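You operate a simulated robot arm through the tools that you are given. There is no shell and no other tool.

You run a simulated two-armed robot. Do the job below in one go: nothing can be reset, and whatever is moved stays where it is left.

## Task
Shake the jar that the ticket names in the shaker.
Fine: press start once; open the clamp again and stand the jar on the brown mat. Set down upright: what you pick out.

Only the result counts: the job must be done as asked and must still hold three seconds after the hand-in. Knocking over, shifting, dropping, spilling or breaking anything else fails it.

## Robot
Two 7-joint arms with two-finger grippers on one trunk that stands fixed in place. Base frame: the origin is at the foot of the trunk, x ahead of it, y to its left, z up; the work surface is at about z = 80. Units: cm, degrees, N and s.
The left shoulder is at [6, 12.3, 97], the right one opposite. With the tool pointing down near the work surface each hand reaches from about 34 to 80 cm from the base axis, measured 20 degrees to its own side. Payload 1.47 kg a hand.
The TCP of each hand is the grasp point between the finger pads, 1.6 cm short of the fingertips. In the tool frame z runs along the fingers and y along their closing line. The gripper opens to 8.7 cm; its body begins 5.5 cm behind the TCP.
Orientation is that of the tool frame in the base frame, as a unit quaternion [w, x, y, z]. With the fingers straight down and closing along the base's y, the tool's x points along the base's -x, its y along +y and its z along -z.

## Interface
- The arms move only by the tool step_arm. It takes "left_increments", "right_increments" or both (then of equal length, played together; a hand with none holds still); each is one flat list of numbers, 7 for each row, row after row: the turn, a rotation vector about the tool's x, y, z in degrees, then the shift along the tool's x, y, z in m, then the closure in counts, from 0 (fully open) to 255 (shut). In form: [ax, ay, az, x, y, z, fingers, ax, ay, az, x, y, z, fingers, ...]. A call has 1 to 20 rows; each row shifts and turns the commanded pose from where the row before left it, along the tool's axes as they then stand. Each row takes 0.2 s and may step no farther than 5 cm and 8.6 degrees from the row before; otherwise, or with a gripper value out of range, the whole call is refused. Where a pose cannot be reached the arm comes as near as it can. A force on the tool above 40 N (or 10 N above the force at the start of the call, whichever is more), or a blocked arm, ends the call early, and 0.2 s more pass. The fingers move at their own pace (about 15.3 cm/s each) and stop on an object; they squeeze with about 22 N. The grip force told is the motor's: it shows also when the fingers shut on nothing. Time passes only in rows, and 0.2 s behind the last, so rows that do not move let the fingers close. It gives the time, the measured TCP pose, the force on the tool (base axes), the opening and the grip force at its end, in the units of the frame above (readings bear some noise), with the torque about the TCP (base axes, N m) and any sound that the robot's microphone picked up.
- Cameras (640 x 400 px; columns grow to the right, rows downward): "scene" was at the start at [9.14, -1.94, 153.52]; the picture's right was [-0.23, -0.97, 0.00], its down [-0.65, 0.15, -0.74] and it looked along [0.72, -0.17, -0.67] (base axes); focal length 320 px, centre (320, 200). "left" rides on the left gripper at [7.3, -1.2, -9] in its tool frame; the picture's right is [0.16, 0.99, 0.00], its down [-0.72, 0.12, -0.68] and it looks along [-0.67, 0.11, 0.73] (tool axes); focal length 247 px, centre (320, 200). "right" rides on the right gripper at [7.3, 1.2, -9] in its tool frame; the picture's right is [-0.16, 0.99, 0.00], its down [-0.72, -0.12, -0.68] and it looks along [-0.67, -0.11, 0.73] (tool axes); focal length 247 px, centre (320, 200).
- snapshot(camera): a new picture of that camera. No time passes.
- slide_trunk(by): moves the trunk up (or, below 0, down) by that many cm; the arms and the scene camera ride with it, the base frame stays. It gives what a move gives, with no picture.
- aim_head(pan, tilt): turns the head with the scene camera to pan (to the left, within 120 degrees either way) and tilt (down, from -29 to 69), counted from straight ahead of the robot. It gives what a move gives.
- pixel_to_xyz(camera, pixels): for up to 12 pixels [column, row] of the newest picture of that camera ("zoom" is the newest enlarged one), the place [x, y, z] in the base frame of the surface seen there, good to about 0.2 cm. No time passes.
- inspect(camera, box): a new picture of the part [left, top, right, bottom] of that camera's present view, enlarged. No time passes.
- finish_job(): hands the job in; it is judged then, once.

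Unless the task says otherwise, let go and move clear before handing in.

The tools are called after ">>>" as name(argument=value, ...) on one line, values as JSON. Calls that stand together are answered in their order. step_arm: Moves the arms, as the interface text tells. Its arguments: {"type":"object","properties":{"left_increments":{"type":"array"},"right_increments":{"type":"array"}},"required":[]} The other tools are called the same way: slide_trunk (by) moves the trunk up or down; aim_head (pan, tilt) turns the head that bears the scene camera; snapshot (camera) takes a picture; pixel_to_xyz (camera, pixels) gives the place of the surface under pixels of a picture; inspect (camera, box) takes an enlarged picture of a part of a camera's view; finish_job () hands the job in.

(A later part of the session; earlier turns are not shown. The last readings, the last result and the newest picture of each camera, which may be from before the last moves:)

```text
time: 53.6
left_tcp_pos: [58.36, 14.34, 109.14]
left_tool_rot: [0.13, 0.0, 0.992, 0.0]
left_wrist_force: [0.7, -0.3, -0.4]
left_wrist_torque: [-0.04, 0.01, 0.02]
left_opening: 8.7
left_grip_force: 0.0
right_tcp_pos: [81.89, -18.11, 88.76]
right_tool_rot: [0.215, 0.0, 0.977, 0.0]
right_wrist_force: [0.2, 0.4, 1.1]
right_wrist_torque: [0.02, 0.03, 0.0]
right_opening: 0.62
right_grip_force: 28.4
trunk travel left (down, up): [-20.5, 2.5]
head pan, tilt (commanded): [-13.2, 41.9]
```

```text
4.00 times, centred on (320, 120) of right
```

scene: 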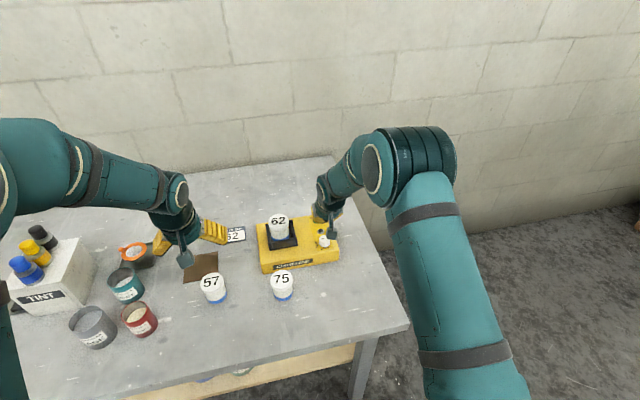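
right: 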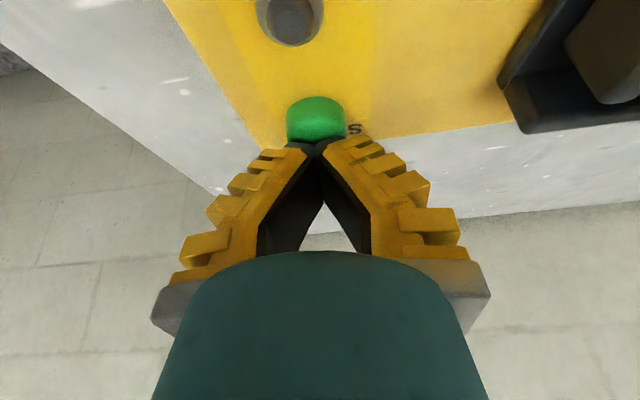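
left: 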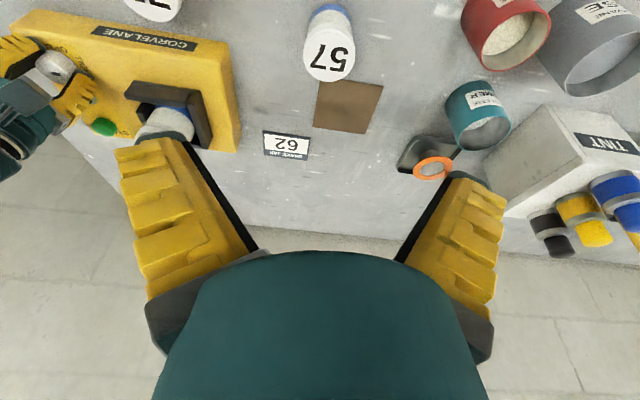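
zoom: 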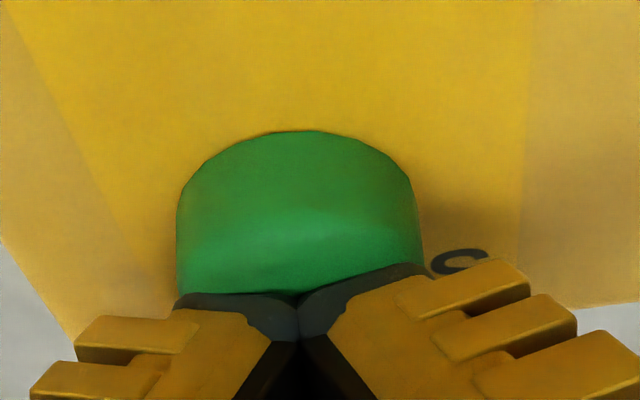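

The reading is odd: the opening went to 0.62 cm, so the button top is wedging the closed tips apart instead of going down cleanly. No sound yet; I check the light and button before deciding.

>>> inspect(camera="scene", box=[290, 180, 360, 260])

>>> inspect(camera="left", box=[20, 60, 160, 150])

```text
5.00 times, centred on (325, 220) of scene
```

zoom: 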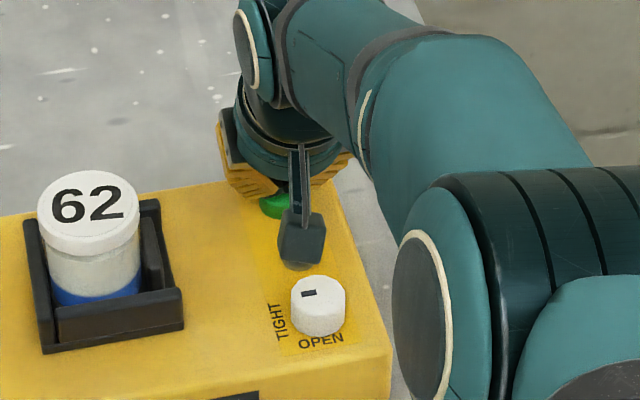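

```text
4.44 times, centred on (90, 105) of left
```

zoom: 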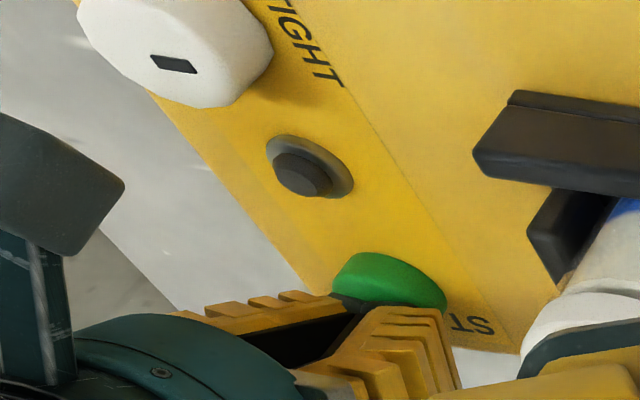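

The light is dark, so no start yet. I lift off 3 cm and switch to pressing with a single fingertip: open the fingers part-way and offset the hand in y.

>>> step_arm(right_increments=[0, 0, 0, -0.00635, 0, -0.0136, 255, 0, 0, 0, -0.00635, 0, -0.0136, 255, 0, 0, 0, 0, 0, 0, 108, 0, 0, 0, 0, 0, 0, 108, 0, 0, 0, 0, 0, 0, 108])

>>> snapshot(camera="right")

>>> inspect(camera="scene", box=[290, 180, 360, 260])

```text
time: 54.8
left_tcp_pos: [58.5, 14.26, 109.08]
left_tool_rot: [0.131, 0.0, 0.991, 0.0]
left_wrist_force: [0.7, -0.4, 0.0]
left_wrist_torque: [0.0, -0.04, -0.03]
left_opening: 8.67
left_grip_force: 0.0
right_tcp_pos: [82.01, -17.97, 91.82]
right_tool_rot: [0.216, 0.0, 0.976, 0.0]
right_wrist_force: [-0.4, 0.1, -1.0]
right_wrist_torque: [0.0, 0.0, -0.03]
right_opening: 5.54
right_grip_force: 3.9
trunk travel left (down, up): [-20.5, 2.5]
head pan, tilt (commanded): [-13.2, 41.9]
```

```text
taken
```

right: 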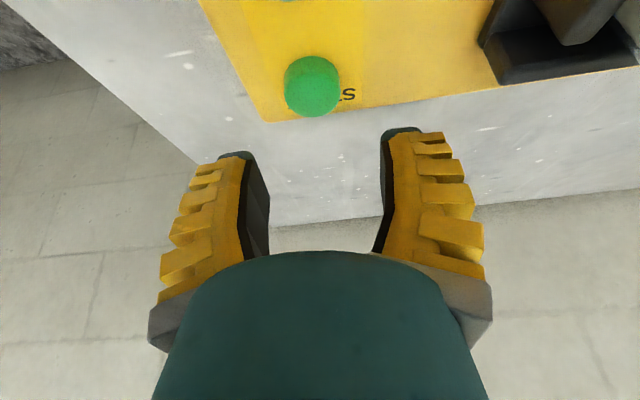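

```text
5.00 times, centred on (325, 220) of scene
```

zoom: 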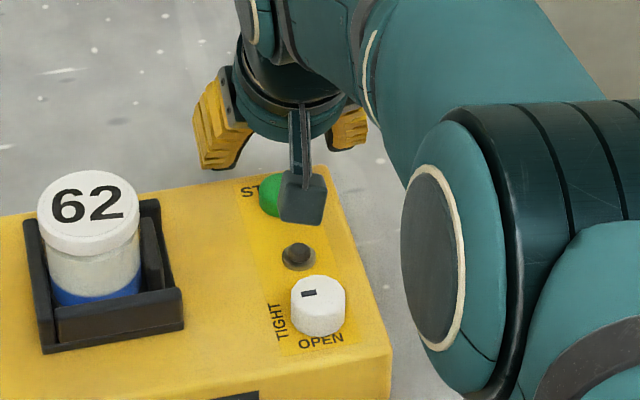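

The button is unharmed and the two fingertips are now apart; the +y finger's tip is at right-view (403,132). I measure tip and button positions.

>>> pixel_to_xyz(camera="right", pixels=[[388, 134], [402, 131], [418, 134], [403, 140], [384, 150], [240, 160], [313, 95], [313, 75], [290, 90], [336, 90], [313, 108]])

>>> inspect(camera="right", box=[260, 50, 460, 180])

```text
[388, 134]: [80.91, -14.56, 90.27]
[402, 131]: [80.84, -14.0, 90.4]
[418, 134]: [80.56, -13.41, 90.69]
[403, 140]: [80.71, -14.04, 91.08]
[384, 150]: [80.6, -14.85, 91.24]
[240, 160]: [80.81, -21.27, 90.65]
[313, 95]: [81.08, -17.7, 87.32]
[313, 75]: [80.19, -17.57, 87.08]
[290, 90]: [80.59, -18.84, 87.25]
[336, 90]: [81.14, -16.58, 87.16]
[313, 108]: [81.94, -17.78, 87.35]
```

```text
3.08 times, centred on (360, 115) of right
```

zoom: 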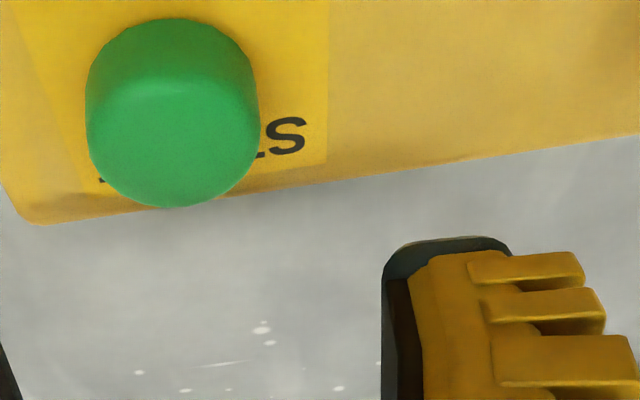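

The finger's tip centre lies about 3.9 cm to +y of the TCP. I shift the hand 3.8 cm to the right and 0.5 cm back so that this one fingertip is over the button.

>>> step_arm(right_increments=[0, 0, 0, 0.00226, -0.019, -0.00106, 108, 0, 0, 0, 0.00226, -0.019, -0.00106, 108, 0, 0, 0, 0, 0, 0, 108])

>>> snapshot(camera="right")

>>> inspect(camera="left", box=[20, 60, 160, 150])

>>> inspect(camera="scene", box=[290, 180, 360, 260])

```text
time: 55.6
left_tcp_pos: [58.59, 14.16, 108.98]
left_tool_rot: [0.13, 0.0, 0.992, -0.001]
left_wrist_force: [-0.3, 0.2, -0.1]
left_wrist_torque: [0.01, 0.03, 0.01]
left_opening: 8.7
left_grip_force: 0.1
right_tcp_pos: [81.34, -21.8, 91.77]
right_tool_rot: [0.217, 0.001, 0.976, 0.0]
right_wrist_force: [-0.2, -0.1, -1.0]
right_wrist_torque: [-0.03, 0.02, 0.0]
right_opening: 5.55
right_grip_force: 3.6
trunk travel left (down, up): [-20.5, 2.5]
head pan, tilt (commanded): [-13.2, 41.9]
```

```text
taken
```

right: 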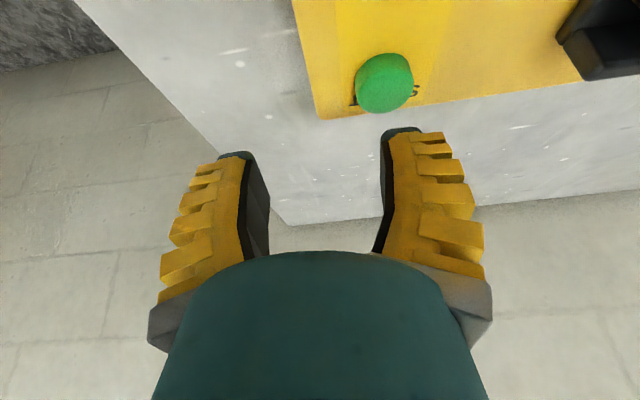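

```text
4.44 times, centred on (90, 105) of left
```

zoom: 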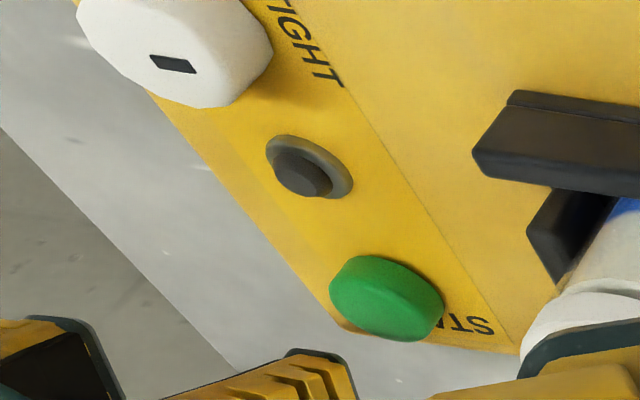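

```text
5.00 times, centred on (325, 220) of scene
```

zoom: 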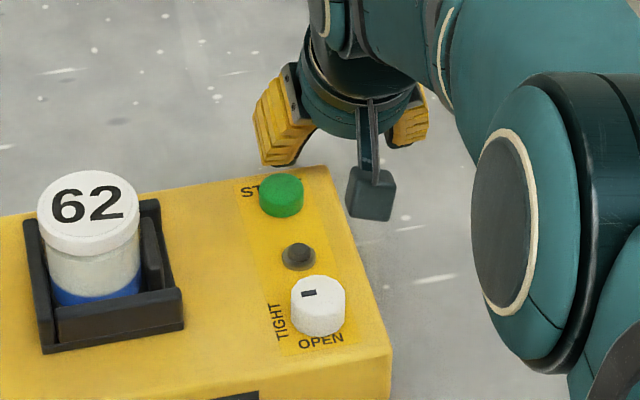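

I compare the tip's and button's y from this picture.

>>> pixel_to_xyz(camera="right", pixels=[[386, 134], [402, 131], [418, 133], [440, 140], [384, 95], [360, 90], [408, 88], [384, 70], [384, 106]])

>>> pixel_to_xyz(camera="scene", pixels=[[346, 220], [345, 212]])

>>> inspect(camera="scene", box=[330, 190, 380, 230])

```text
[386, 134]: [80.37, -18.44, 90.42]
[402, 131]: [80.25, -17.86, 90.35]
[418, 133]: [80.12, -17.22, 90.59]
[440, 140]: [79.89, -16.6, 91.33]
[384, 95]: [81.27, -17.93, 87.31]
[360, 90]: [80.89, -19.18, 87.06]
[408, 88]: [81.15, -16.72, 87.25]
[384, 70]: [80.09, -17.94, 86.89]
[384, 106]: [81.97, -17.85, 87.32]
```

```text
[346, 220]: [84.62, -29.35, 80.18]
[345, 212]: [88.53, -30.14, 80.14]
```

```text
10.00 times, centred on (355, 210) of scene
```

zoom: 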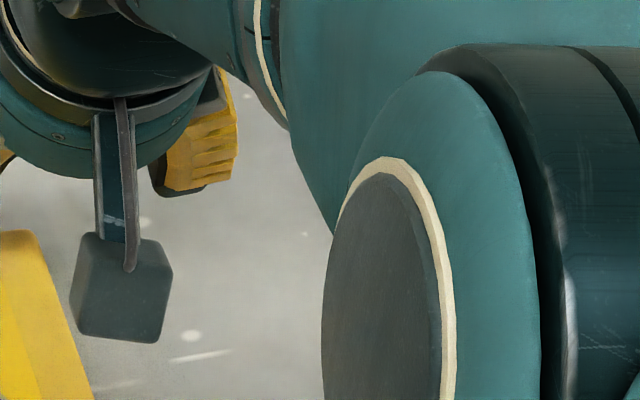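

The tip (y≈−17.85) is centred on the button (y≈−17.95). I go down 2.6 cm, then press in small steps.

>>> step_arm(right_increments=[0, 0, 0, 0.0055, 0, 0.01178, 108, 0, 0, 0, 0.0055, 0, 0.01178, 108, 0, 0, 0, 0, 0, 0, 108])

>>> inspect(camera="right", box=[300, 70, 460, 180])

>>> inspect(camera="left", box=[20, 60, 160, 150])

```text
time: 56.4
left_tcp_pos: [58.49, 14.26, 109.28]
left_tool_rot: [0.13, 0.0, 0.991, 0.0]
left_wrist_force: [-0.1, 0.4, 0.0]
left_wrist_torque: [-0.04, 0.02, 0.03]
left_opening: 8.73
left_grip_force: 0.0
right_tcp_pos: [81.5, -21.87, 89.21]
right_tool_rot: [0.216, 0.0, 0.976, 0.0]
right_wrist_force: [-0.3, 0.2, 0.4]
right_wrist_torque: [0.0, 0.0, 0.0]
right_opening: 5.54
right_grip_force: 4.1
trunk travel left (down, up): [-20.5, 2.5]
head pan, tilt (commanded): [-13.2, 41.9]
```

```text
3.64 times, centred on (380, 125) of right
```

zoom: 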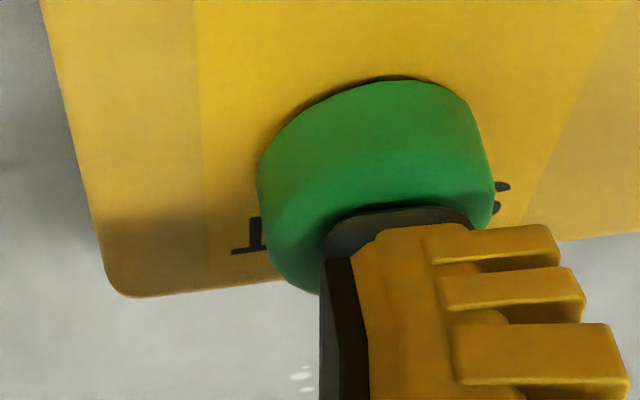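

```text
4.44 times, centred on (90, 105) of left
```

zoom: 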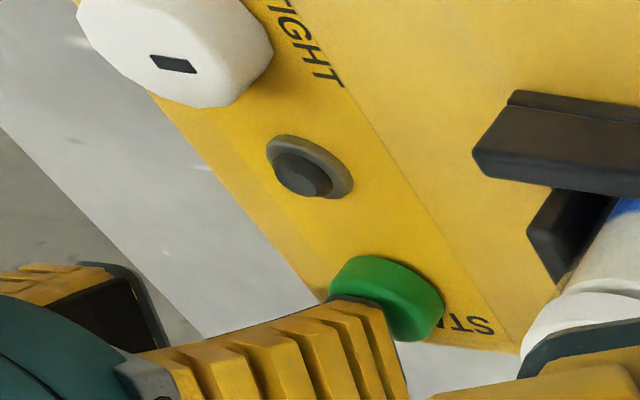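

The fingertip hovers right over the button's middle. I press down in 1.5–2 mm steps.

>>> step_arm(right_increments=[0, 0, 0, 0.00085, 0, 0.00181, 108, 0, 0, 0, 0.00085, 0, 0.00181, 108])

```text
time: 57.0
left_tcp_pos: [58.45, 14.3, 109.04]
left_tool_rot: [0.13, 0.0, 0.991, 0.0]
left_wrist_force: [-0.7, 0.5, 0.6]
left_wrist_torque: [0.01, -0.03, 0.01]
left_opening: 8.68
left_grip_force: 0.0
right_tcp_pos: [81.47, -21.78, 88.71]
right_tool_rot: [0.217, 0.0, 0.976, 0.0]
right_wrist_force: [-0.2, -0.1, 1.7]
right_wrist_torque: [0.05, -0.02, 0.03]
right_opening: 5.54
right_grip_force: 3.9
trunk travel left (down, up): [-20.5, 2.5]
head pan, tilt (commanded): [-13.2, 41.9]
```

Contact begins (1.7 N, torque about x). I press on.

>>> step_arm(right_increments=[0, 0, 0, 0.00085, 0, 0.00181, 108])

```text
time: 57.4
left_tcp_pos: [58.45, 14.11, 109.06]
left_tool_rot: [0.131, 0.001, 0.991, 0.001]
left_wrist_force: [0.5, 0.1, -0.1]
left_wrist_torque: [0.01, -0.01, -0.02]
left_opening: 8.71
left_grip_force: 0.0
right_tcp_pos: [81.31, -21.94, 88.58]
right_tool_rot: [0.217, 0.0, 0.976, 0.0]
right_wrist_force: [-0.8, -0.5, 2.2]
right_wrist_torque: [0.07, 0.0, 0.01]
right_opening: 5.56
right_grip_force: 3.8
trunk travel left (down, up): [-20.5, 2.5]
head pan, tilt (commanded): [-13.2, 41.9]
```

>>> step_arm(right_increments=[0, 0, 0, 0.00085, 0, 0.00181, 108])

```text
time: 57.8
left_tcp_pos: [58.55, 14.23, 109.18]
left_tool_rot: [0.131, 0.0, 0.991, 0.001]
left_wrist_force: [-0.9, -0.2, -0.1]
left_wrist_torque: [0.0, 0.0, 0.02]
left_opening: 8.71
left_grip_force: 0.0
right_tcp_pos: [81.54, -21.85, 88.48]
right_tool_rot: [0.216, 0.001, 0.976, -0.001]
right_wrist_force: [-1.4, 0.0, 2.6]
right_wrist_torque: [0.11, 0.07, 0.02]
right_opening: 5.58
right_grip_force: 4.1
trunk travel left (down, up): [-20.5, 2.5]
head pan, tilt (commanded): [-13.2, 41.9]
heard: click
```

A click was heard: the start is pressed. I lift off straight up at once and look at the machine.

>>> step_arm(right_increments=[0, 0, 0, -0.00846, 0, -0.01812, 108, 0, 0, 0, -0.0127, 0, -0.0272, 108, 0, 0, 0, -0.0127, 0, -0.0272, 108])

>>> inspect(camera="scene", box=[250, 180, 350, 270])

```text
time: 58.6
left_tcp_pos: [58.52, 14.18, 109.24]
left_tool_rot: [0.13, 0.0, 0.991, 0.0]
left_wrist_force: [0.9, 0.7, 0.4]
left_wrist_torque: [-0.01, 0.0, 0.02]
left_opening: 8.72
left_grip_force: 0.0
right_tcp_pos: [81.37, -21.85, 96.37]
right_tool_rot: [0.217, 0.0, 0.976, 0.0]
right_wrist_force: [-0.3, 0.3, -0.3]
right_wrist_torque: [0.01, -0.03, -0.01]
right_opening: 5.56
right_grip_force: 4.1
trunk travel left (down, up): [-20.5, 2.5]
head pan, tilt (commanded): [-13.2, 41.9]
```

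```text
4.44 times, centred on (300, 225) of scene
```

zoom: 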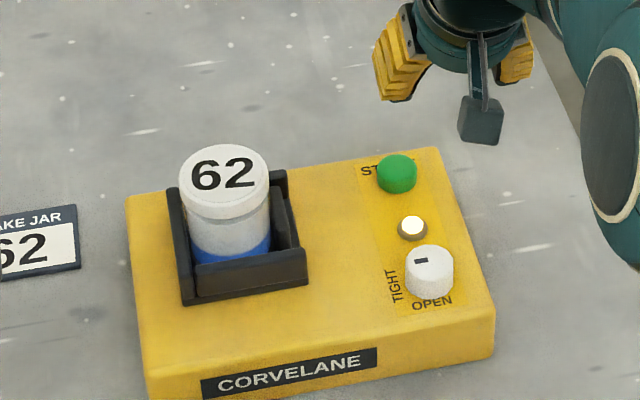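

The lamp is lit, so the shaker runs. Meanwhile I bring the right hand back above the knob (straight down, turned +45°), not touching anything.

>>> step_arm(right_increments=[0, 0, 0, 0.0184, 0.0096, -0.0196, 108, 0, 0, 0, 0.0184, 0.0096, -0.0196, 108, 0, 0, 0, 0.0184, 0.0096, -0.0196, 108, 0, 0, 0, 0.0184, 0.0096, -0.0196, 108, 0, 8.33, 0, 0, 0, 0, 60, 0, 8.33, 0, 0, 0, 0, 0, 0, 8.34, 0, 0, 0, 0, 0, 0, 0, 7.5, 0, 0, 0, 0, 0, 0, 7.5, 0, 0, 0, 0, 0, 0, 7.5, 0, 0, 0, 0, 0, 0, 7.5, 0, 0, 0, 0, 0, 0, 7.5, 0, 0, 0, 0, 0, 0, 7.5, 0, 0, 0, 0, 0, 0, 0, 0, 0, 0, 0])

>>> inspect(camera="scene", box=[250, 180, 350, 270])

```text
time: 61.6
left_tcp_pos: [58.44, 14.24, 109.19]
left_tool_rot: [0.13, 0.0, 0.992, 0.0]
left_wrist_force: [0.5, 0.5, -0.1]
left_wrist_torque: [0.0, -0.02, -0.01]
left_opening: 8.67
left_grip_force: 0.0
right_tcp_pos: [71.49, -17.95, 100.31]
right_tool_rot: [0.0, 0.384, 0.923, -0.001]
right_wrist_force: [-0.4, 0.0, -0.3]
right_wrist_torque: [0.0, 0.0, -0.03]
right_opening: 8.7
right_grip_force: 0.1
trunk travel left (down, up): [-20.5, 2.5]
head pan, tilt (commanded): [-13.2, 41.9]
```

```text
4.44 times, centred on (300, 225) of scene
```

zoom: 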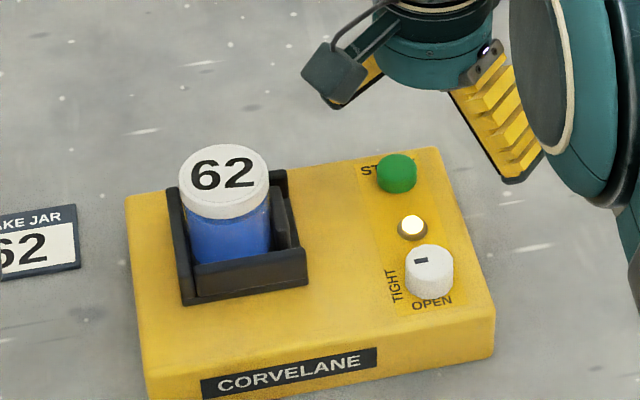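

The jar's content is turning blue and the lamp is still on. I wait with no-motion rows.

>>> step_arm(right_increments=[0, 0, 0, 0, 0, 0, 0, 0, 0, 0, 0, 0, 0, 0, 0, 0, 0, 0, 0, 0, 0, 0, 0, 0, 0, 0, 0, 0, 0, 0, 0, 0, 0, 0, 0, 0, 0, 0, 0, 0, 0, 0, 0, 0, 0, 0, 0, 0, 0, 0, 0, 0, 0, 0, 0, 0, 0, 0, 0, 0, 0, 0, 0, 0, 0, 0, 0, 0, 0, 0])

>>> inspect(camera="scene", box=[250, 180, 350, 270])

```text
time: 63.8
left_tcp_pos: [58.54, 14.33, 109.07]
left_tool_rot: [0.131, 0.0, 0.991, 0.0]
left_wrist_force: [-1.0, 0.6, -0.4]
left_wrist_torque: [0.02, 0.02, -0.01]
left_opening: 8.7
left_grip_force: 0.0
right_tcp_pos: [71.45, -18.03, 100.37]
right_tool_rot: [-0.001, 0.382, 0.924, 0.0]
right_wrist_force: [0.1, 0.7, -0.3]
right_wrist_torque: [0.01, -0.01, -0.01]
right_opening: 8.7
right_grip_force: 0.1
trunk travel left (down, up): [-20.5, 2.5]
head pan, tilt (commanded): [-13.2, 41.9]
```

```text
4.44 times, centred on (300, 225) of scene
```

zoom: 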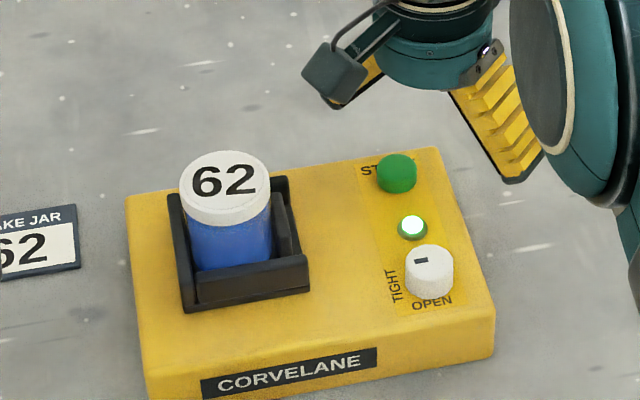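

The lamp has turned from white to green (zoom (412,228)), which should mean done. I wait a bit longer to make sure the motion has ceased.

>>> step_arm(right_increments=[0, 0, 0, 0, 0, 0, 0, 0, 0, 0, 0, 0, 0, 0, 0, 0, 0, 0, 0, 0, 0, 0, 0, 0, 0, 0, 0, 0])

>>> inspect(camera="scene", box=[250, 180, 350, 270])

>>> step_arm(right_increments=[0, 0, 0, 0, 0, 0, 0, 0, 0, 0, 0, 0, 0, 0, 0, 0, 0, 0, 0, 0, 0, 0, 0, 0, 0, 0, 0, 0])

>>> inspect(camera="scene", box=[250, 180, 350, 270])

```text
time: 64.8
left_tcp_pos: [58.47, 14.22, 109.1]
left_tool_rot: [0.131, 0.0, 0.991, 0.0]
left_wrist_force: [0.9, -0.9, -0.2]
left_wrist_torque: [-0.01, -0.01, 0.02]
left_opening: 8.69
left_grip_force: 0.1
right_tcp_pos: [71.43, -17.98, 100.34]
right_tool_rot: [0.0, 0.383, 0.924, 0.0]
right_wrist_force: [0.2, -0.4, -0.9]
right_wrist_torque: [0.02, 0.0, -0.01]
right_opening: 8.69
right_grip_force: 0.0
trunk travel left (down, up): [-20.5, 2.5]
head pan, tilt (commanded): [-13.2, 41.9]
```

```text
4.44 times, centred on (300, 225) of scene
```

zoom: 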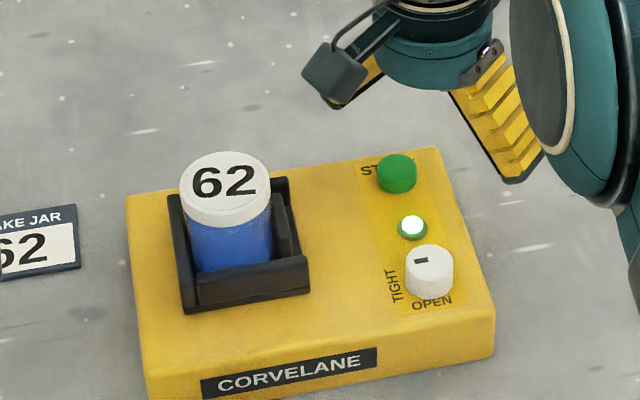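

```text
time: 65.8
left_tcp_pos: [58.6, 14.02, 109.12]
left_tool_rot: [0.13, -0.001, 0.991, 0.0]
left_wrist_force: [0.2, 0.1, -0.2]
left_wrist_torque: [0.0, 0.0, -0.02]
left_opening: 8.68
left_grip_force: 0.1
right_tcp_pos: [71.5, -18.0, 100.39]
right_tool_rot: [0.001, 0.383, 0.924, 0.0]
right_wrist_force: [-0.5, -0.7, -0.2]
right_wrist_torque: [0.01, 0.05, 0.01]
right_opening: 8.7
right_grip_force: 0.1
trunk travel left (down, up): [-20.5, 2.5]
head pan, tilt (commanded): [-13.2, 41.9]
```

```text
4.44 times, centred on (300, 225) of scene
```

zoom: 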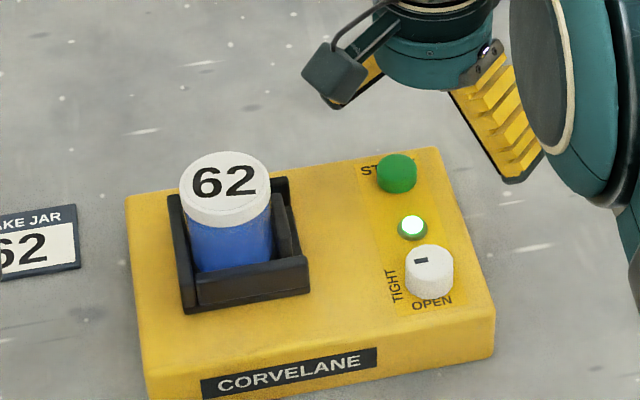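

The machine is still, lamp green, and the blue is mixed; the cycle is complete. Now I lower the right hand onto the knob again to open the clamp.

>>> step_arm(right_increments=[0, 0, 0, 0, 0, 0.03, 0, 0, 0, 0, 0, 0, 0.03, 0, 0, 0, 0, 0, 0, 0.03, 0, 0, 0, 0, 0, 0, 0.027, 0, 0, 0, 0, 0, 0, 0.01, 0, 0, 0, 0, 0, 0, 0, 0])

>>> snapshot(camera="right")

```text
time: 67.2
left_tcp_pos: [58.46, 14.26, 109.16]
left_tool_rot: [0.131, 0.0, 0.991, 0.001]
left_wrist_force: [-1.1, -0.8, 0.8]
left_wrist_torque: [0.0, -0.03, -0.02]
left_opening: 8.7
left_grip_force: 0.0
right_tcp_pos: [71.46, -18.06, 87.68]
right_tool_rot: [0.001, 0.383, 0.924, 0.0]
right_wrist_force: [0.1, 0.7, -0.3]
right_wrist_torque: [-0.01, -0.05, -0.01]
right_opening: 8.69
right_grip_force: 0.1
trunk travel left (down, up): [-20.5, 2.5]
head pan, tilt (commanded): [-13.2, 41.9]
```

```text
taken
```

right: 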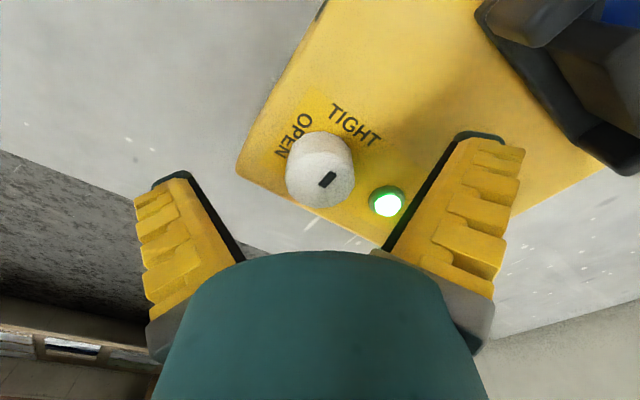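

The knob is centred between the fingers. I close on it.

>>> step_arm(right_increments=[0, 0, 0, 0, 0, 0, 120, 0, 0, 0, 0, 0, 0, 180, 0, 0, 0, 0, 0, 0, 255, 0, 0, 0, 0, 0, 0, 255, 0, 0, 0, 0, 0, 0, 255])

```text
time: 68.4
left_tcp_pos: [58.55, 14.37, 109.29]
left_tool_rot: [0.13, 0.0, 0.992, 0.0]
left_wrist_force: [-0.5, 0.6, -0.4]
left_wrist_torque: [0.01, 0.0, 0.01]
left_opening: 8.69
left_grip_force: 0.0
right_tcp_pos: [71.48, -18.01, 87.8]
right_tool_rot: [0.0, 0.383, 0.924, 0.0]
right_wrist_force: [-0.5, 0.5, 4.5]
right_wrist_torque: [0.15, 0.2, 0.03]
right_opening: 2.69
right_grip_force: 29.6
trunk travel left (down, up): [-20.5, 2.5]
head pan, tilt (commanded): [-13.2, 41.9]
```

Well centred this time (side force under 1 N). I turn counter-clockwise 45° and check.

>>> step_arm(right_increments=[0, 0, -7.5, 0, 0, 0, 255, 0, 0, -7.5, 0, 0, 0, 255, 0, 0, -7.5, 0, 0, 0, 255, 0, 0, -7.5, 0, 0, 0, 255, 0, 0, -7.5, 0, 0, 0, 255, 0, 0, -7.5, 0, 0, 0, 255, 0, 0, 0, 0, 0, 0, 255])

>>> snapshot(camera="right")

>>> inspect(camera="scene", box=[250, 180, 350, 270])

```text
time: 70.0
left_tcp_pos: [58.44, 14.21, 109.22]
left_tool_rot: [0.132, 0.0, 0.991, 0.0]
left_wrist_force: [-0.6, -0.3, -1.2]
left_wrist_torque: [-0.01, -0.03, 0.02]
left_opening: 8.7
left_grip_force: 0.1
right_tcp_pos: [71.58, -18.07, 87.77]
right_tool_rot: [0.002, -0.001, 1.0, 0.0]
right_wrist_force: [2.6, -4.1, 15.3]
right_wrist_torque: [0.0, 0.38, 0.0]
right_opening: 2.64
right_grip_force: 30.3
trunk travel left (down, up): [-20.5, 2.5]
head pan, tilt (commanded): [-13.2, 41.9]
```

```text
taken
```

right: 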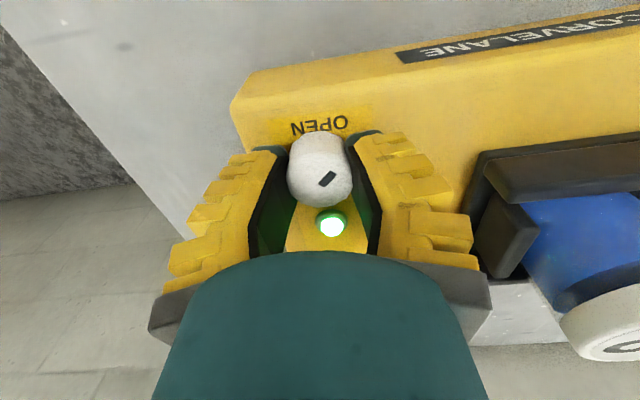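

```text
4.44 times, centred on (300, 225) of scene
```

zoom: 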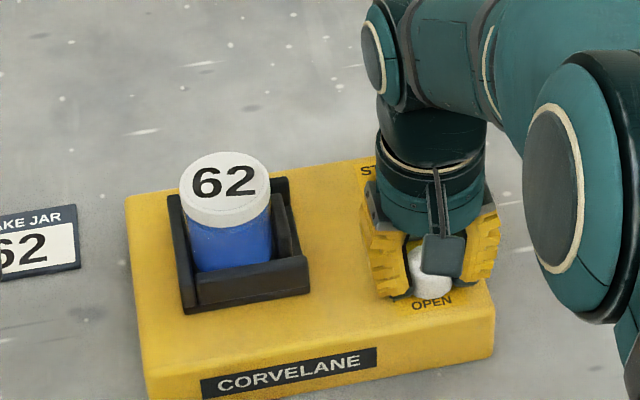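

The knob follows and the jaw backs off. I turn the remaining 45° plus a few degrees to the stop.

>>> step_arm(right_increments=[0, 0, -7.5, 0, 0, 0, 255, 0, 0, -7.5, 0, 0, 0, 255, 0, 0, -7.5, 0, 0, 0, 255, 0, 0, -7.5, 0, 0, 0, 255, 0, 0, -7.5, 0, 0, 0, 255, 0, 0, -7.5, 0, 0, 0, 255, 0, 0, 0, 0, 0, 0, 255])

>>> snapshot(camera="right")

>>> inspect(camera="scene", box=[250, 180, 350, 270])

```text
time: 71.6
left_tcp_pos: [58.39, 14.3, 109.23]
left_tool_rot: [0.131, 0.001, 0.991, 0.0]
left_wrist_force: [0.3, 0.2, 0.5]
left_wrist_torque: [0.01, -0.02, 0.01]
left_opening: 8.7
left_grip_force: 0.0
right_tcp_pos: [71.65, -17.92, 87.82]
right_tool_rot: [0.0, -0.383, 0.924, -0.001]
right_wrist_force: [7.8, -1.6, 17.7]
right_wrist_torque: [0.08, -0.16, 0.01]
right_opening: 2.64
right_grip_force: 30.6
trunk travel left (down, up): [-20.5, 2.5]
head pan, tilt (commanded): [-13.2, 41.9]
```

```text
taken
```

right: 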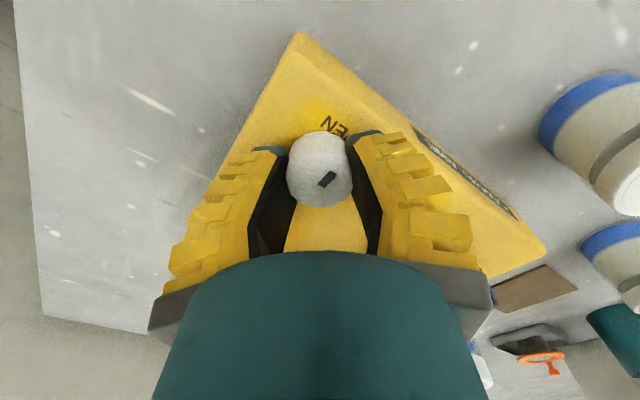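

```text
4.44 times, centred on (300, 225) of scene
```

zoom: 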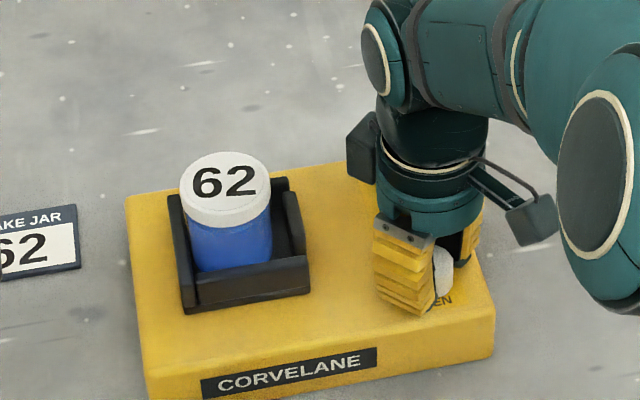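

The jaw has opened a gap to the jar. I add 4° to reach the OPEN stop, then check torque.

>>> step_arm(right_increments=[0, 0, -4, 0, 0, 0, 255, 0, 0, 0, 0, 0, 0, 255])

```text
time: 72.2
left_tcp_pos: [58.51, 14.22, 109.16]
left_tool_rot: [0.131, 0.0, 0.991, 0.0]
left_wrist_force: [-0.1, 0.1, -0.7]
left_wrist_torque: [0.0, 0.02, 0.02]
left_opening: 8.68
left_grip_force: 0.0
right_tcp_pos: [71.46, -18.0, 87.8]
right_tool_rot: [0.001, -0.416, 0.909, 0.0]
right_wrist_force: [9.4, -1.7, 14.3]
right_wrist_torque: [0.03, -0.2, -0.25]
right_opening: 2.56
right_grip_force: 30.0
trunk travel left (down, up): [-20.5, 2.5]
head pan, tilt (commanded): [-13.2, 41.9]
```

The torque of −0.25 N m shows the OPEN stop. I release the knob, rise and withdraw the right hand toward its side.

>>> step_arm(right_increments=[0, 0, 0, 0, 0, 0, 120, 0, 0, 0, 0, 0, 0, 0, 0, 0, 0, 0, 0, 0, 0, 0, 0, 0, 0, 0, -0.02, 0, 0, 0, 0, 0, 0, -0.04, 0, 0, 0, 0, 0, 0, -0.04, 0, 0, 0, 0, 0, 0, -0.04, 0, 0, 0, 0, 0, 0, 0, 0])

>>> inspect(camera="scene", box=[250, 180, 350, 270])

>>> snapshot(camera="right")

```text
time: 74.0
left_tcp_pos: [58.56, 14.14, 109.06]
left_tool_rot: [0.13, -0.001, 0.992, 0.0]
left_wrist_force: [0.1, 0.1, -0.1]
left_wrist_torque: [0.01, 0.01, 0.01]
left_opening: 8.69
left_grip_force: 0.1
right_tcp_pos: [71.53, -18.15, 101.56]
right_tool_rot: [0.0, -0.415, 0.91, 0.0]
right_wrist_force: [-0.3, -0.2, -0.3]
right_wrist_torque: [0.02, 0.01, -0.01]
right_opening: 8.69
right_grip_force: 0.0
trunk travel left (down, up): [-20.5, 2.5]
head pan, tilt (commanded): [-13.2, 41.9]
```

```text
4.44 times, centred on (300, 225) of scene
```

zoom: 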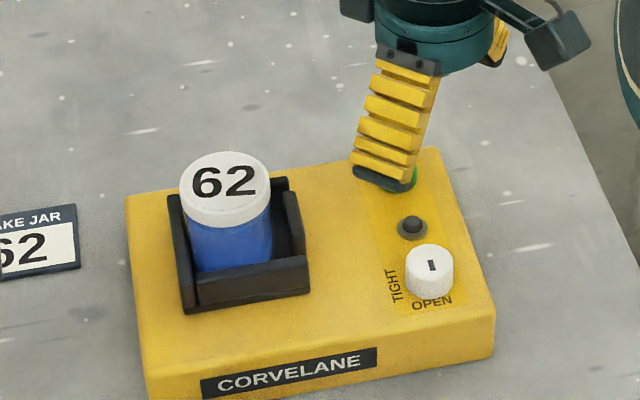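

```text
taken
```

right: 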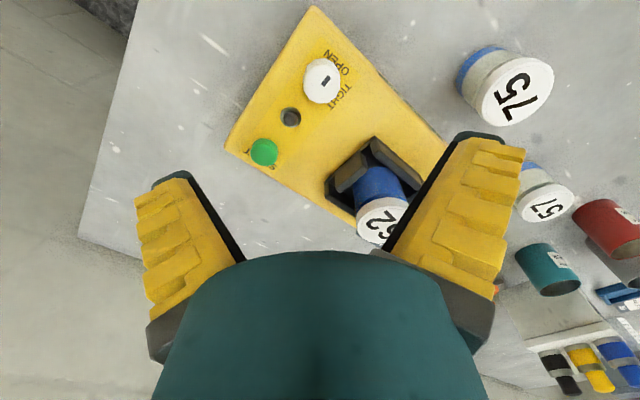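

The knob points to OPEN, the lamp is off and the jar is free. I draw the right arm back to its side so that the left hand can come in.

>>> step_arm(right_increments=[0, 0, 8.17, 0, 0, 0, 0, 0, 0, 8.17, 0, 0, 0, 0, 0, 0, 8.17, 0, 0, 0, 0, 0, 0, 8.17, 0, 0, 0, 0, 0, 0, 8.17, 0, 0, 0, 0, 0, 0, 8.17, 0, 0, 0, 0, 0, 0, 0, 0.0333, -0.01, -0.025, 0, 0, 0, 0, 0.0333, -0.01, -0.025, 0, 0, 0, 0, 0.0333, -0.01, -0.025, 0, 0, 0, 0, 0.0333, -0.01, -0.025, 0, 0, 0, 0, 0.0333, -0.01, -0.025, 0, 0, 0, 0, 0.0333, -0.01, -0.025, 0, 0, 0, 0, 0, 0, 0, 0])

>>> snapshot(camera="scene")

>>> inspect(camera="scene", box=[264, 200, 312, 255])

```text
time: 76.8
left_tcp_pos: [58.55, 14.16, 109.09]
left_tool_rot: [0.131, 0.0, 0.991, 0.0]
left_wrist_force: [-0.6, -0.3, 0.5]
left_wrist_torque: [-0.01, 0.01, 0.01]
left_opening: 8.69
left_grip_force: 0.0
right_tcp_pos: [51.79, -24.03, 116.52]
right_tool_rot: [0.0, 0.0, 1.0, 0.0]
right_wrist_force: [0.8, -0.5, -0.1]
right_wrist_torque: [0.02, 0.03, -0.03]
right_opening: 8.71
right_grip_force: 0.0
trunk travel left (down, up): [-20.5, 2.5]
head pan, tilt (commanded): [-13.2, 41.9]
```

```text
taken
```

scene: 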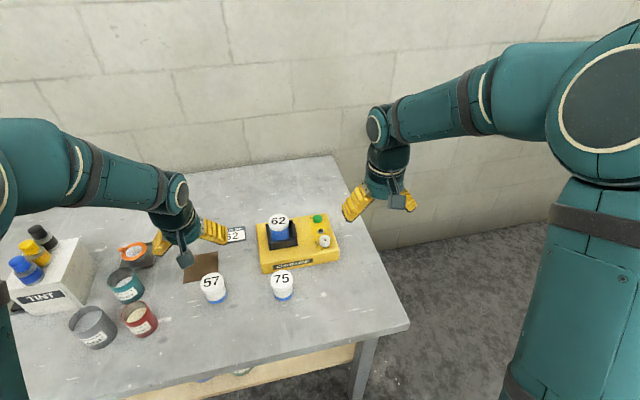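

```text
7.27 times, centred on (288, 228) of scene
```

zoom: 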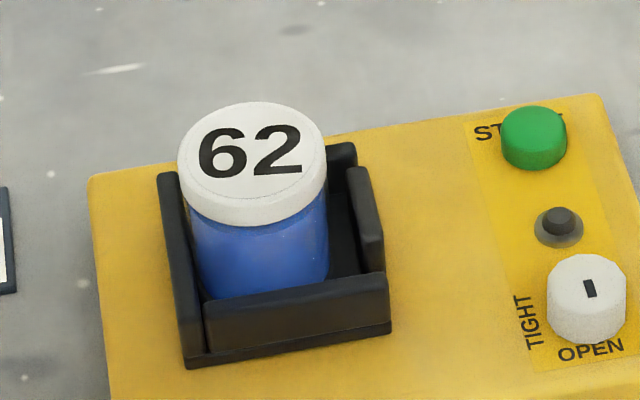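

I measure the jar's lid centre and the walls' positions as they stand now.

>>> pixel_to_xyz(camera="zoom", pixels=[[182, 163], [324, 153], [250, 106], [255, 194], [253, 150], [170, 240], [350, 200], [368, 220], [290, 305], [345, 165], [185, 200], [275, 260]])

```text
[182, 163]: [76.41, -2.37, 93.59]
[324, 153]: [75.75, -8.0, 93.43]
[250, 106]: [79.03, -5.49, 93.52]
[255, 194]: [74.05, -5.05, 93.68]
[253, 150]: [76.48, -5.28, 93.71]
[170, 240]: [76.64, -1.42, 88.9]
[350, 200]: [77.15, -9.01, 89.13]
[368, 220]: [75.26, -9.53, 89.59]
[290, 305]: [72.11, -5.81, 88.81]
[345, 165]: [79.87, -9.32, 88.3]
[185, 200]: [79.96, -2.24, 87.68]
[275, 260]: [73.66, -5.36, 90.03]
```

Jar 62 stands at ≈(76.4, −5.2) in the open clamp. I bring the left hand (still tilted 15°) back over it.

>>> step_arm(left_increments=[0, 0, 0, -0.02466, -0.02771, 0.00661, 0, 0, 0, 0, -0.02466, -0.02771, 0.00661, 0, 0, 0, 0, -0.02466, -0.02771, 0.00661, 0, 0, 0, 0, -0.02466, -0.02771, 0.00661, 0, 0, 0, 0, -0.02466, -0.02771, 0.00661, 0, 0, 0, 0, -0.02466, -0.02771, 0.00661, 0, 0, 0, 0, -0.02466, -0.02771, 0.00661, 0, 0, 0, 0, 0.01036, 0, 0.03864, 0, 0, 0, 0, 0.01036, 0, 0.03864, 0, 0, 0, 0, 0, 0, 0, 0])

>>> snapshot(camera="left")

>>> snapshot(camera="scene")

```text
time: 79.0
left_tcp_pos: [76.61, -5.06, 101.19]
left_tool_rot: [0.13, 0.0, 0.991, 0.001]
left_wrist_force: [-0.5, -0.1, 0.1]
left_wrist_torque: [0.0, -0.04, 0.04]
left_opening: 8.71
left_grip_force: 0.0
right_tcp_pos: [51.64, -23.96, 116.46]
right_tool_rot: [0.001, 0.0, 1.0, 0.001]
right_wrist_force: [0.4, 0.5, 1.0]
right_wrist_torque: [-0.01, 0.0, 0.0]
right_opening: 8.7
right_grip_force: 0.1
trunk travel left (down, up): [-20.5, 2.5]
head pan, tilt (commanded): [-13.2, 41.9]
```

```text
taken
```

left: 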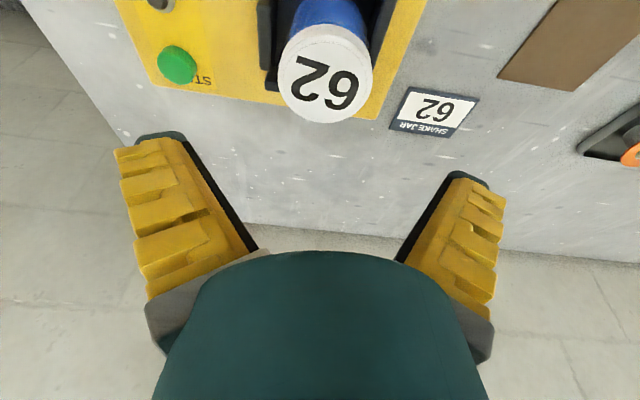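

```text
taken
```

scene: 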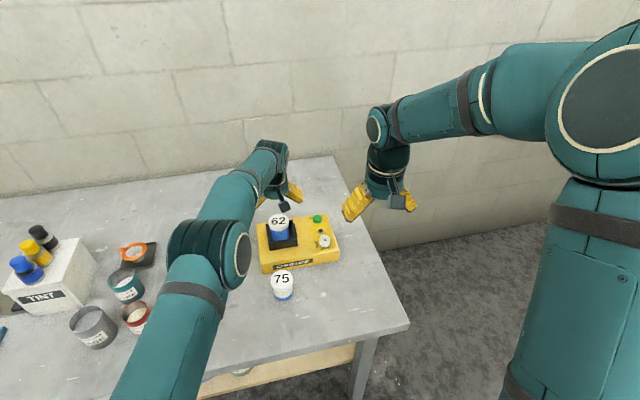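

The hand is right over the jar (lid at left view (325,75), as expected). I descend vertically 9 cm with open fingers.

>>> step_arm(left_increments=[0, 0, 0, 0.00777, 0, 0.02898, 0, 0, 0, 0, 0.00777, 0, 0.02898, 0, 0, 0, 0, 0.00518, 0, 0.01932, 0, 0, 0, 0, 0.00272, 0, 0.01014, 0, 0, 0, 0, 0, 0, 0, 0])

>>> snapshot(camera="left")

>>> inspect(camera="scene", box=[250, 180, 350, 270])

```text
time: 80.2
left_tcp_pos: [76.38, -5.08, 92.05]
left_tool_rot: [0.13, -0.001, 0.991, 0.0]
left_wrist_force: [-0.9, -0.1, 0.3]
left_wrist_torque: [0.01, -0.02, -0.01]
left_opening: 8.69
left_grip_force: 0.1
right_tcp_pos: [51.75, -24.18, 116.49]
right_tool_rot: [0.0, 0.0, 1.0, 0.0]
right_wrist_force: [-0.2, 0.1, 0.4]
right_wrist_torque: [0.01, 0.0, 0.0]
right_opening: 8.72
right_grip_force: 0.0
trunk travel left (down, up): [-20.5, 2.5]
head pan, tilt (commanded): [-13.2, 41.9]
```

```text
taken
```

left: 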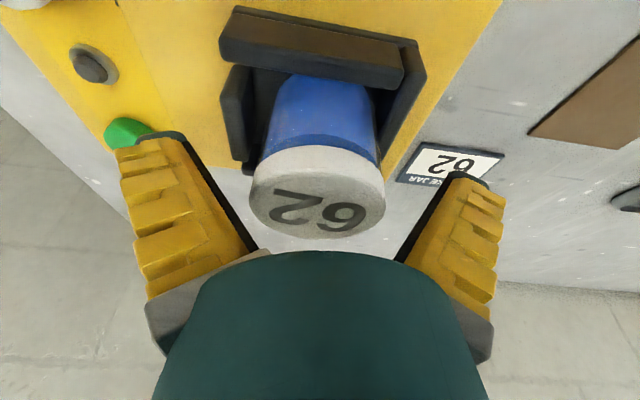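

```text
4.44 times, centred on (300, 225) of scene
```

zoom: 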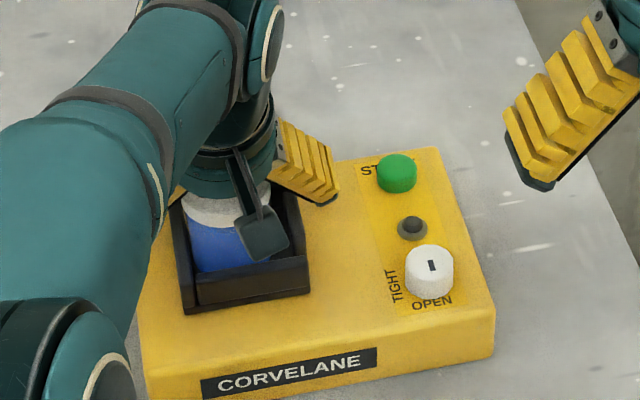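

The jar is between the fingers (lid centre col ≈318). I close on it.

>>> step_arm(left_increments=[0, 0, 0, 0, -0.001, 0, 80, 0, 0, 0, 0, 0, 0, 120, 0, 0, 0, 0, 0, 0, 255, 0, 0, 0, 0, 0, 0, 255, 0, 0, 0, 0, 0, 0, 255])

>>> snapshot(camera="left")

```text
time: 81.4
left_tcp_pos: [76.37, -5.15, 92.01]
left_tool_rot: [0.131, 0.0, 0.991, -0.001]
left_wrist_force: [1.2, 0.0, -0.3]
left_wrist_torque: [0.03, 0.05, -0.03]
left_opening: 5.75
left_grip_force: 21.7
right_tcp_pos: [51.83, -23.99, 116.52]
right_tool_rot: [0.0, 0.0, 1.0, 0.0]
right_wrist_force: [-0.1, 0.5, 0.5]
right_wrist_torque: [-0.02, -0.03, -0.01]
right_opening: 8.72
right_grip_force: 0.1
trunk travel left (down, up): [-20.5, 2.5]
head pan, tilt (commanded): [-13.2, 41.9]
```

```text
taken
```

left: 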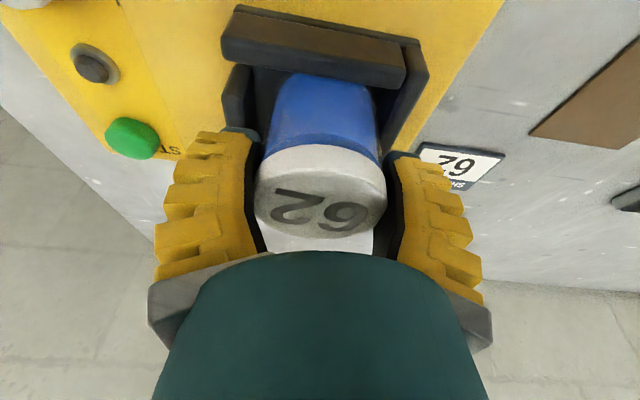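

Gripped at 5.75 cm with 22 N. I lift slowly out of the pocket, 9 cm straight up.

>>> step_arm(left_increments=[0, 0, 0, -0.00259, 0, -0.00966, 255, 0, 0, 0, -0.00389, 0, -0.01449, 255, 0, 0, 0, -0.00389, 0, -0.01449, 255, 0, 0, 0, -0.00518, 0, -0.01932, 255, 0, 0, 0, -0.00777, 0, -0.02898, 255, 0, 0, 0, 0, 0, 0, 255])

>>> snapshot(camera="left")

>>> inspect(camera="scene", box=[230, 170, 350, 270])

```text
time: 82.8
left_tcp_pos: [76.54, -5.31, 101.25]
left_tool_rot: [0.131, 0.0, 0.991, 0.0]
left_wrist_force: [1.2, -0.4, -1.5]
left_wrist_torque: [-0.04, 0.03, 0.0]
left_opening: 5.74
left_grip_force: 21.6
right_tcp_pos: [51.85, -24.2, 116.52]
right_tool_rot: [-0.001, -0.001, 1.0, -0.001]
right_wrist_force: [0.1, 0.3, 0.2]
right_wrist_torque: [0.02, 0.01, 0.01]
right_opening: 8.7
right_grip_force: 0.0
trunk travel left (down, up): [-20.5, 2.5]
head pan, tilt (commanded): [-13.2, 41.9]
```

```text
taken
```

left: 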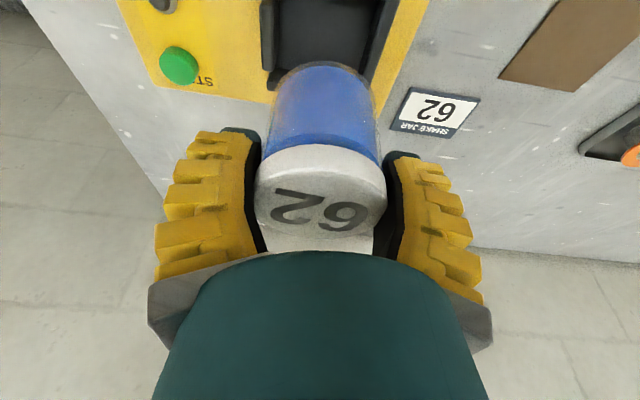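

```text
4.00 times, centred on (290, 220) of scene
```

zoom: 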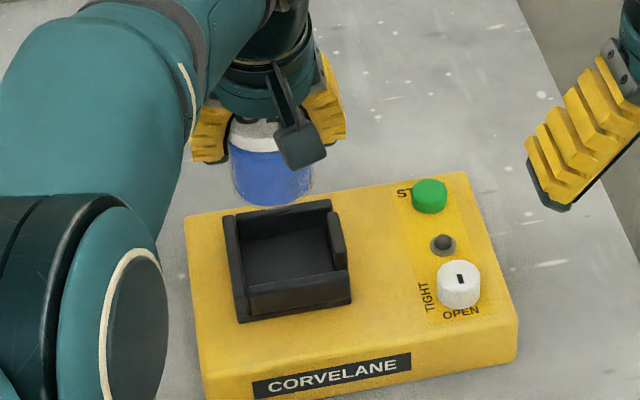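

The jar is out and upright. I carry it left at this height to above the mat's centre (75.5, 19.6).

>>> step_arm(left_increments=[0, 0, 0, 0.00138, 0.03543, -0.00037, 255, 0, 0, 0, 0.00138, 0.03543, -0.00037, 255, 0, 0, 0, 0.00138, 0.03543, -0.00037, 255, 0, 0, 0, 0.00138, 0.03543, -0.00037, 255, 0, 0, 0, 0.00138, 0.03543, -0.00037, 255, 0, 0, 0, 0.00138, 0.03543, -0.00037, 255, 0, 0, 0, 0.00138, 0.03543, -0.00037, 255, 0, 0, 0, 0, 0, 0, 255])

>>> snapshot(camera="left")

>>> snapshot(camera="scene")

```text
time: 84.6
left_tcp_pos: [75.46, 19.33, 101.22]
left_tool_rot: [0.131, 0.0, 0.991, 0.0]
left_wrist_force: [-0.3, -0.1, -1.4]
left_wrist_torque: [0.0, 0.0, -0.01]
left_opening: 5.76
left_grip_force: 22.2
right_tcp_pos: [51.69, -24.09, 116.55]
right_tool_rot: [0.0, 0.0, 1.0, -0.001]
right_wrist_force: [0.1, 0.2, 0.3]
right_wrist_torque: [0.02, -0.02, -0.02]
right_opening: 8.68
right_grip_force: 0.1
trunk travel left (down, up): [-20.5, 2.5]
head pan, tilt (commanded): [-13.2, 41.9]
```

```text
taken
```

left: 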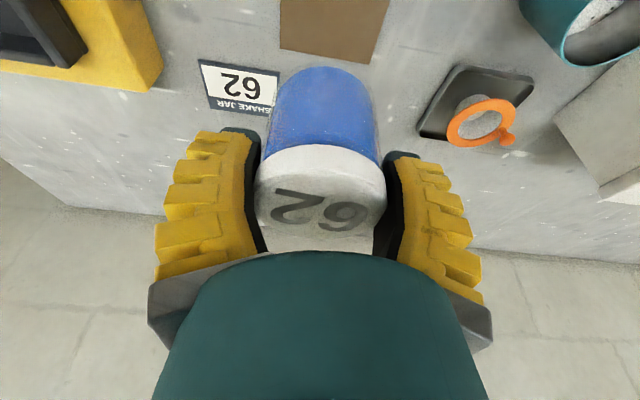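

```text
taken
```

scene: 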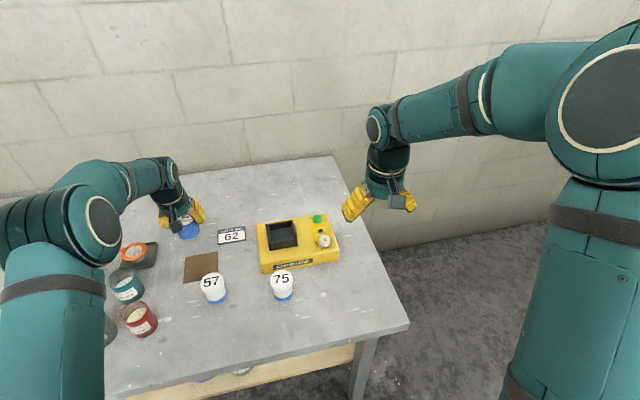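

The jar is over the mat area. Before lowering I check the arm's elbow height and the neighbours (dispenser, tins, ticket) near the descent.

>>> pixel_to_xyz(camera="scene", pixels=[[100, 220], [75, 262], [30, 225], [155, 255], [122, 280], [135, 248], [219, 240], [188, 258], [217, 254], [184, 281], [200, 279]])

>>> inspect(camera="scene", box=[80, 180, 260, 310])

```text
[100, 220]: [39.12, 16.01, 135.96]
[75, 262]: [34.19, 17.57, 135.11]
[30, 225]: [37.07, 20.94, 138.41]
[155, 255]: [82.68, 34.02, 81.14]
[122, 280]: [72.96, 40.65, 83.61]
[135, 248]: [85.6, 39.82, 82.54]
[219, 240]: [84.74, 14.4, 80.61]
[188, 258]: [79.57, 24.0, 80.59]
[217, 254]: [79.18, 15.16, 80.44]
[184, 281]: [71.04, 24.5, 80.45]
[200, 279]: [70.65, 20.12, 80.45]
```

```text
3.08 times, centred on (170, 245) of scene
```

zoom: 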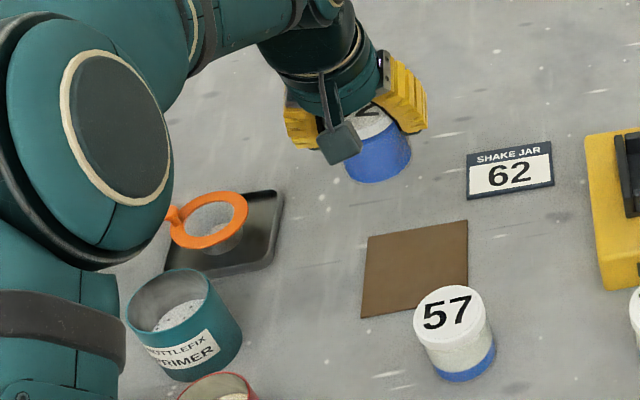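

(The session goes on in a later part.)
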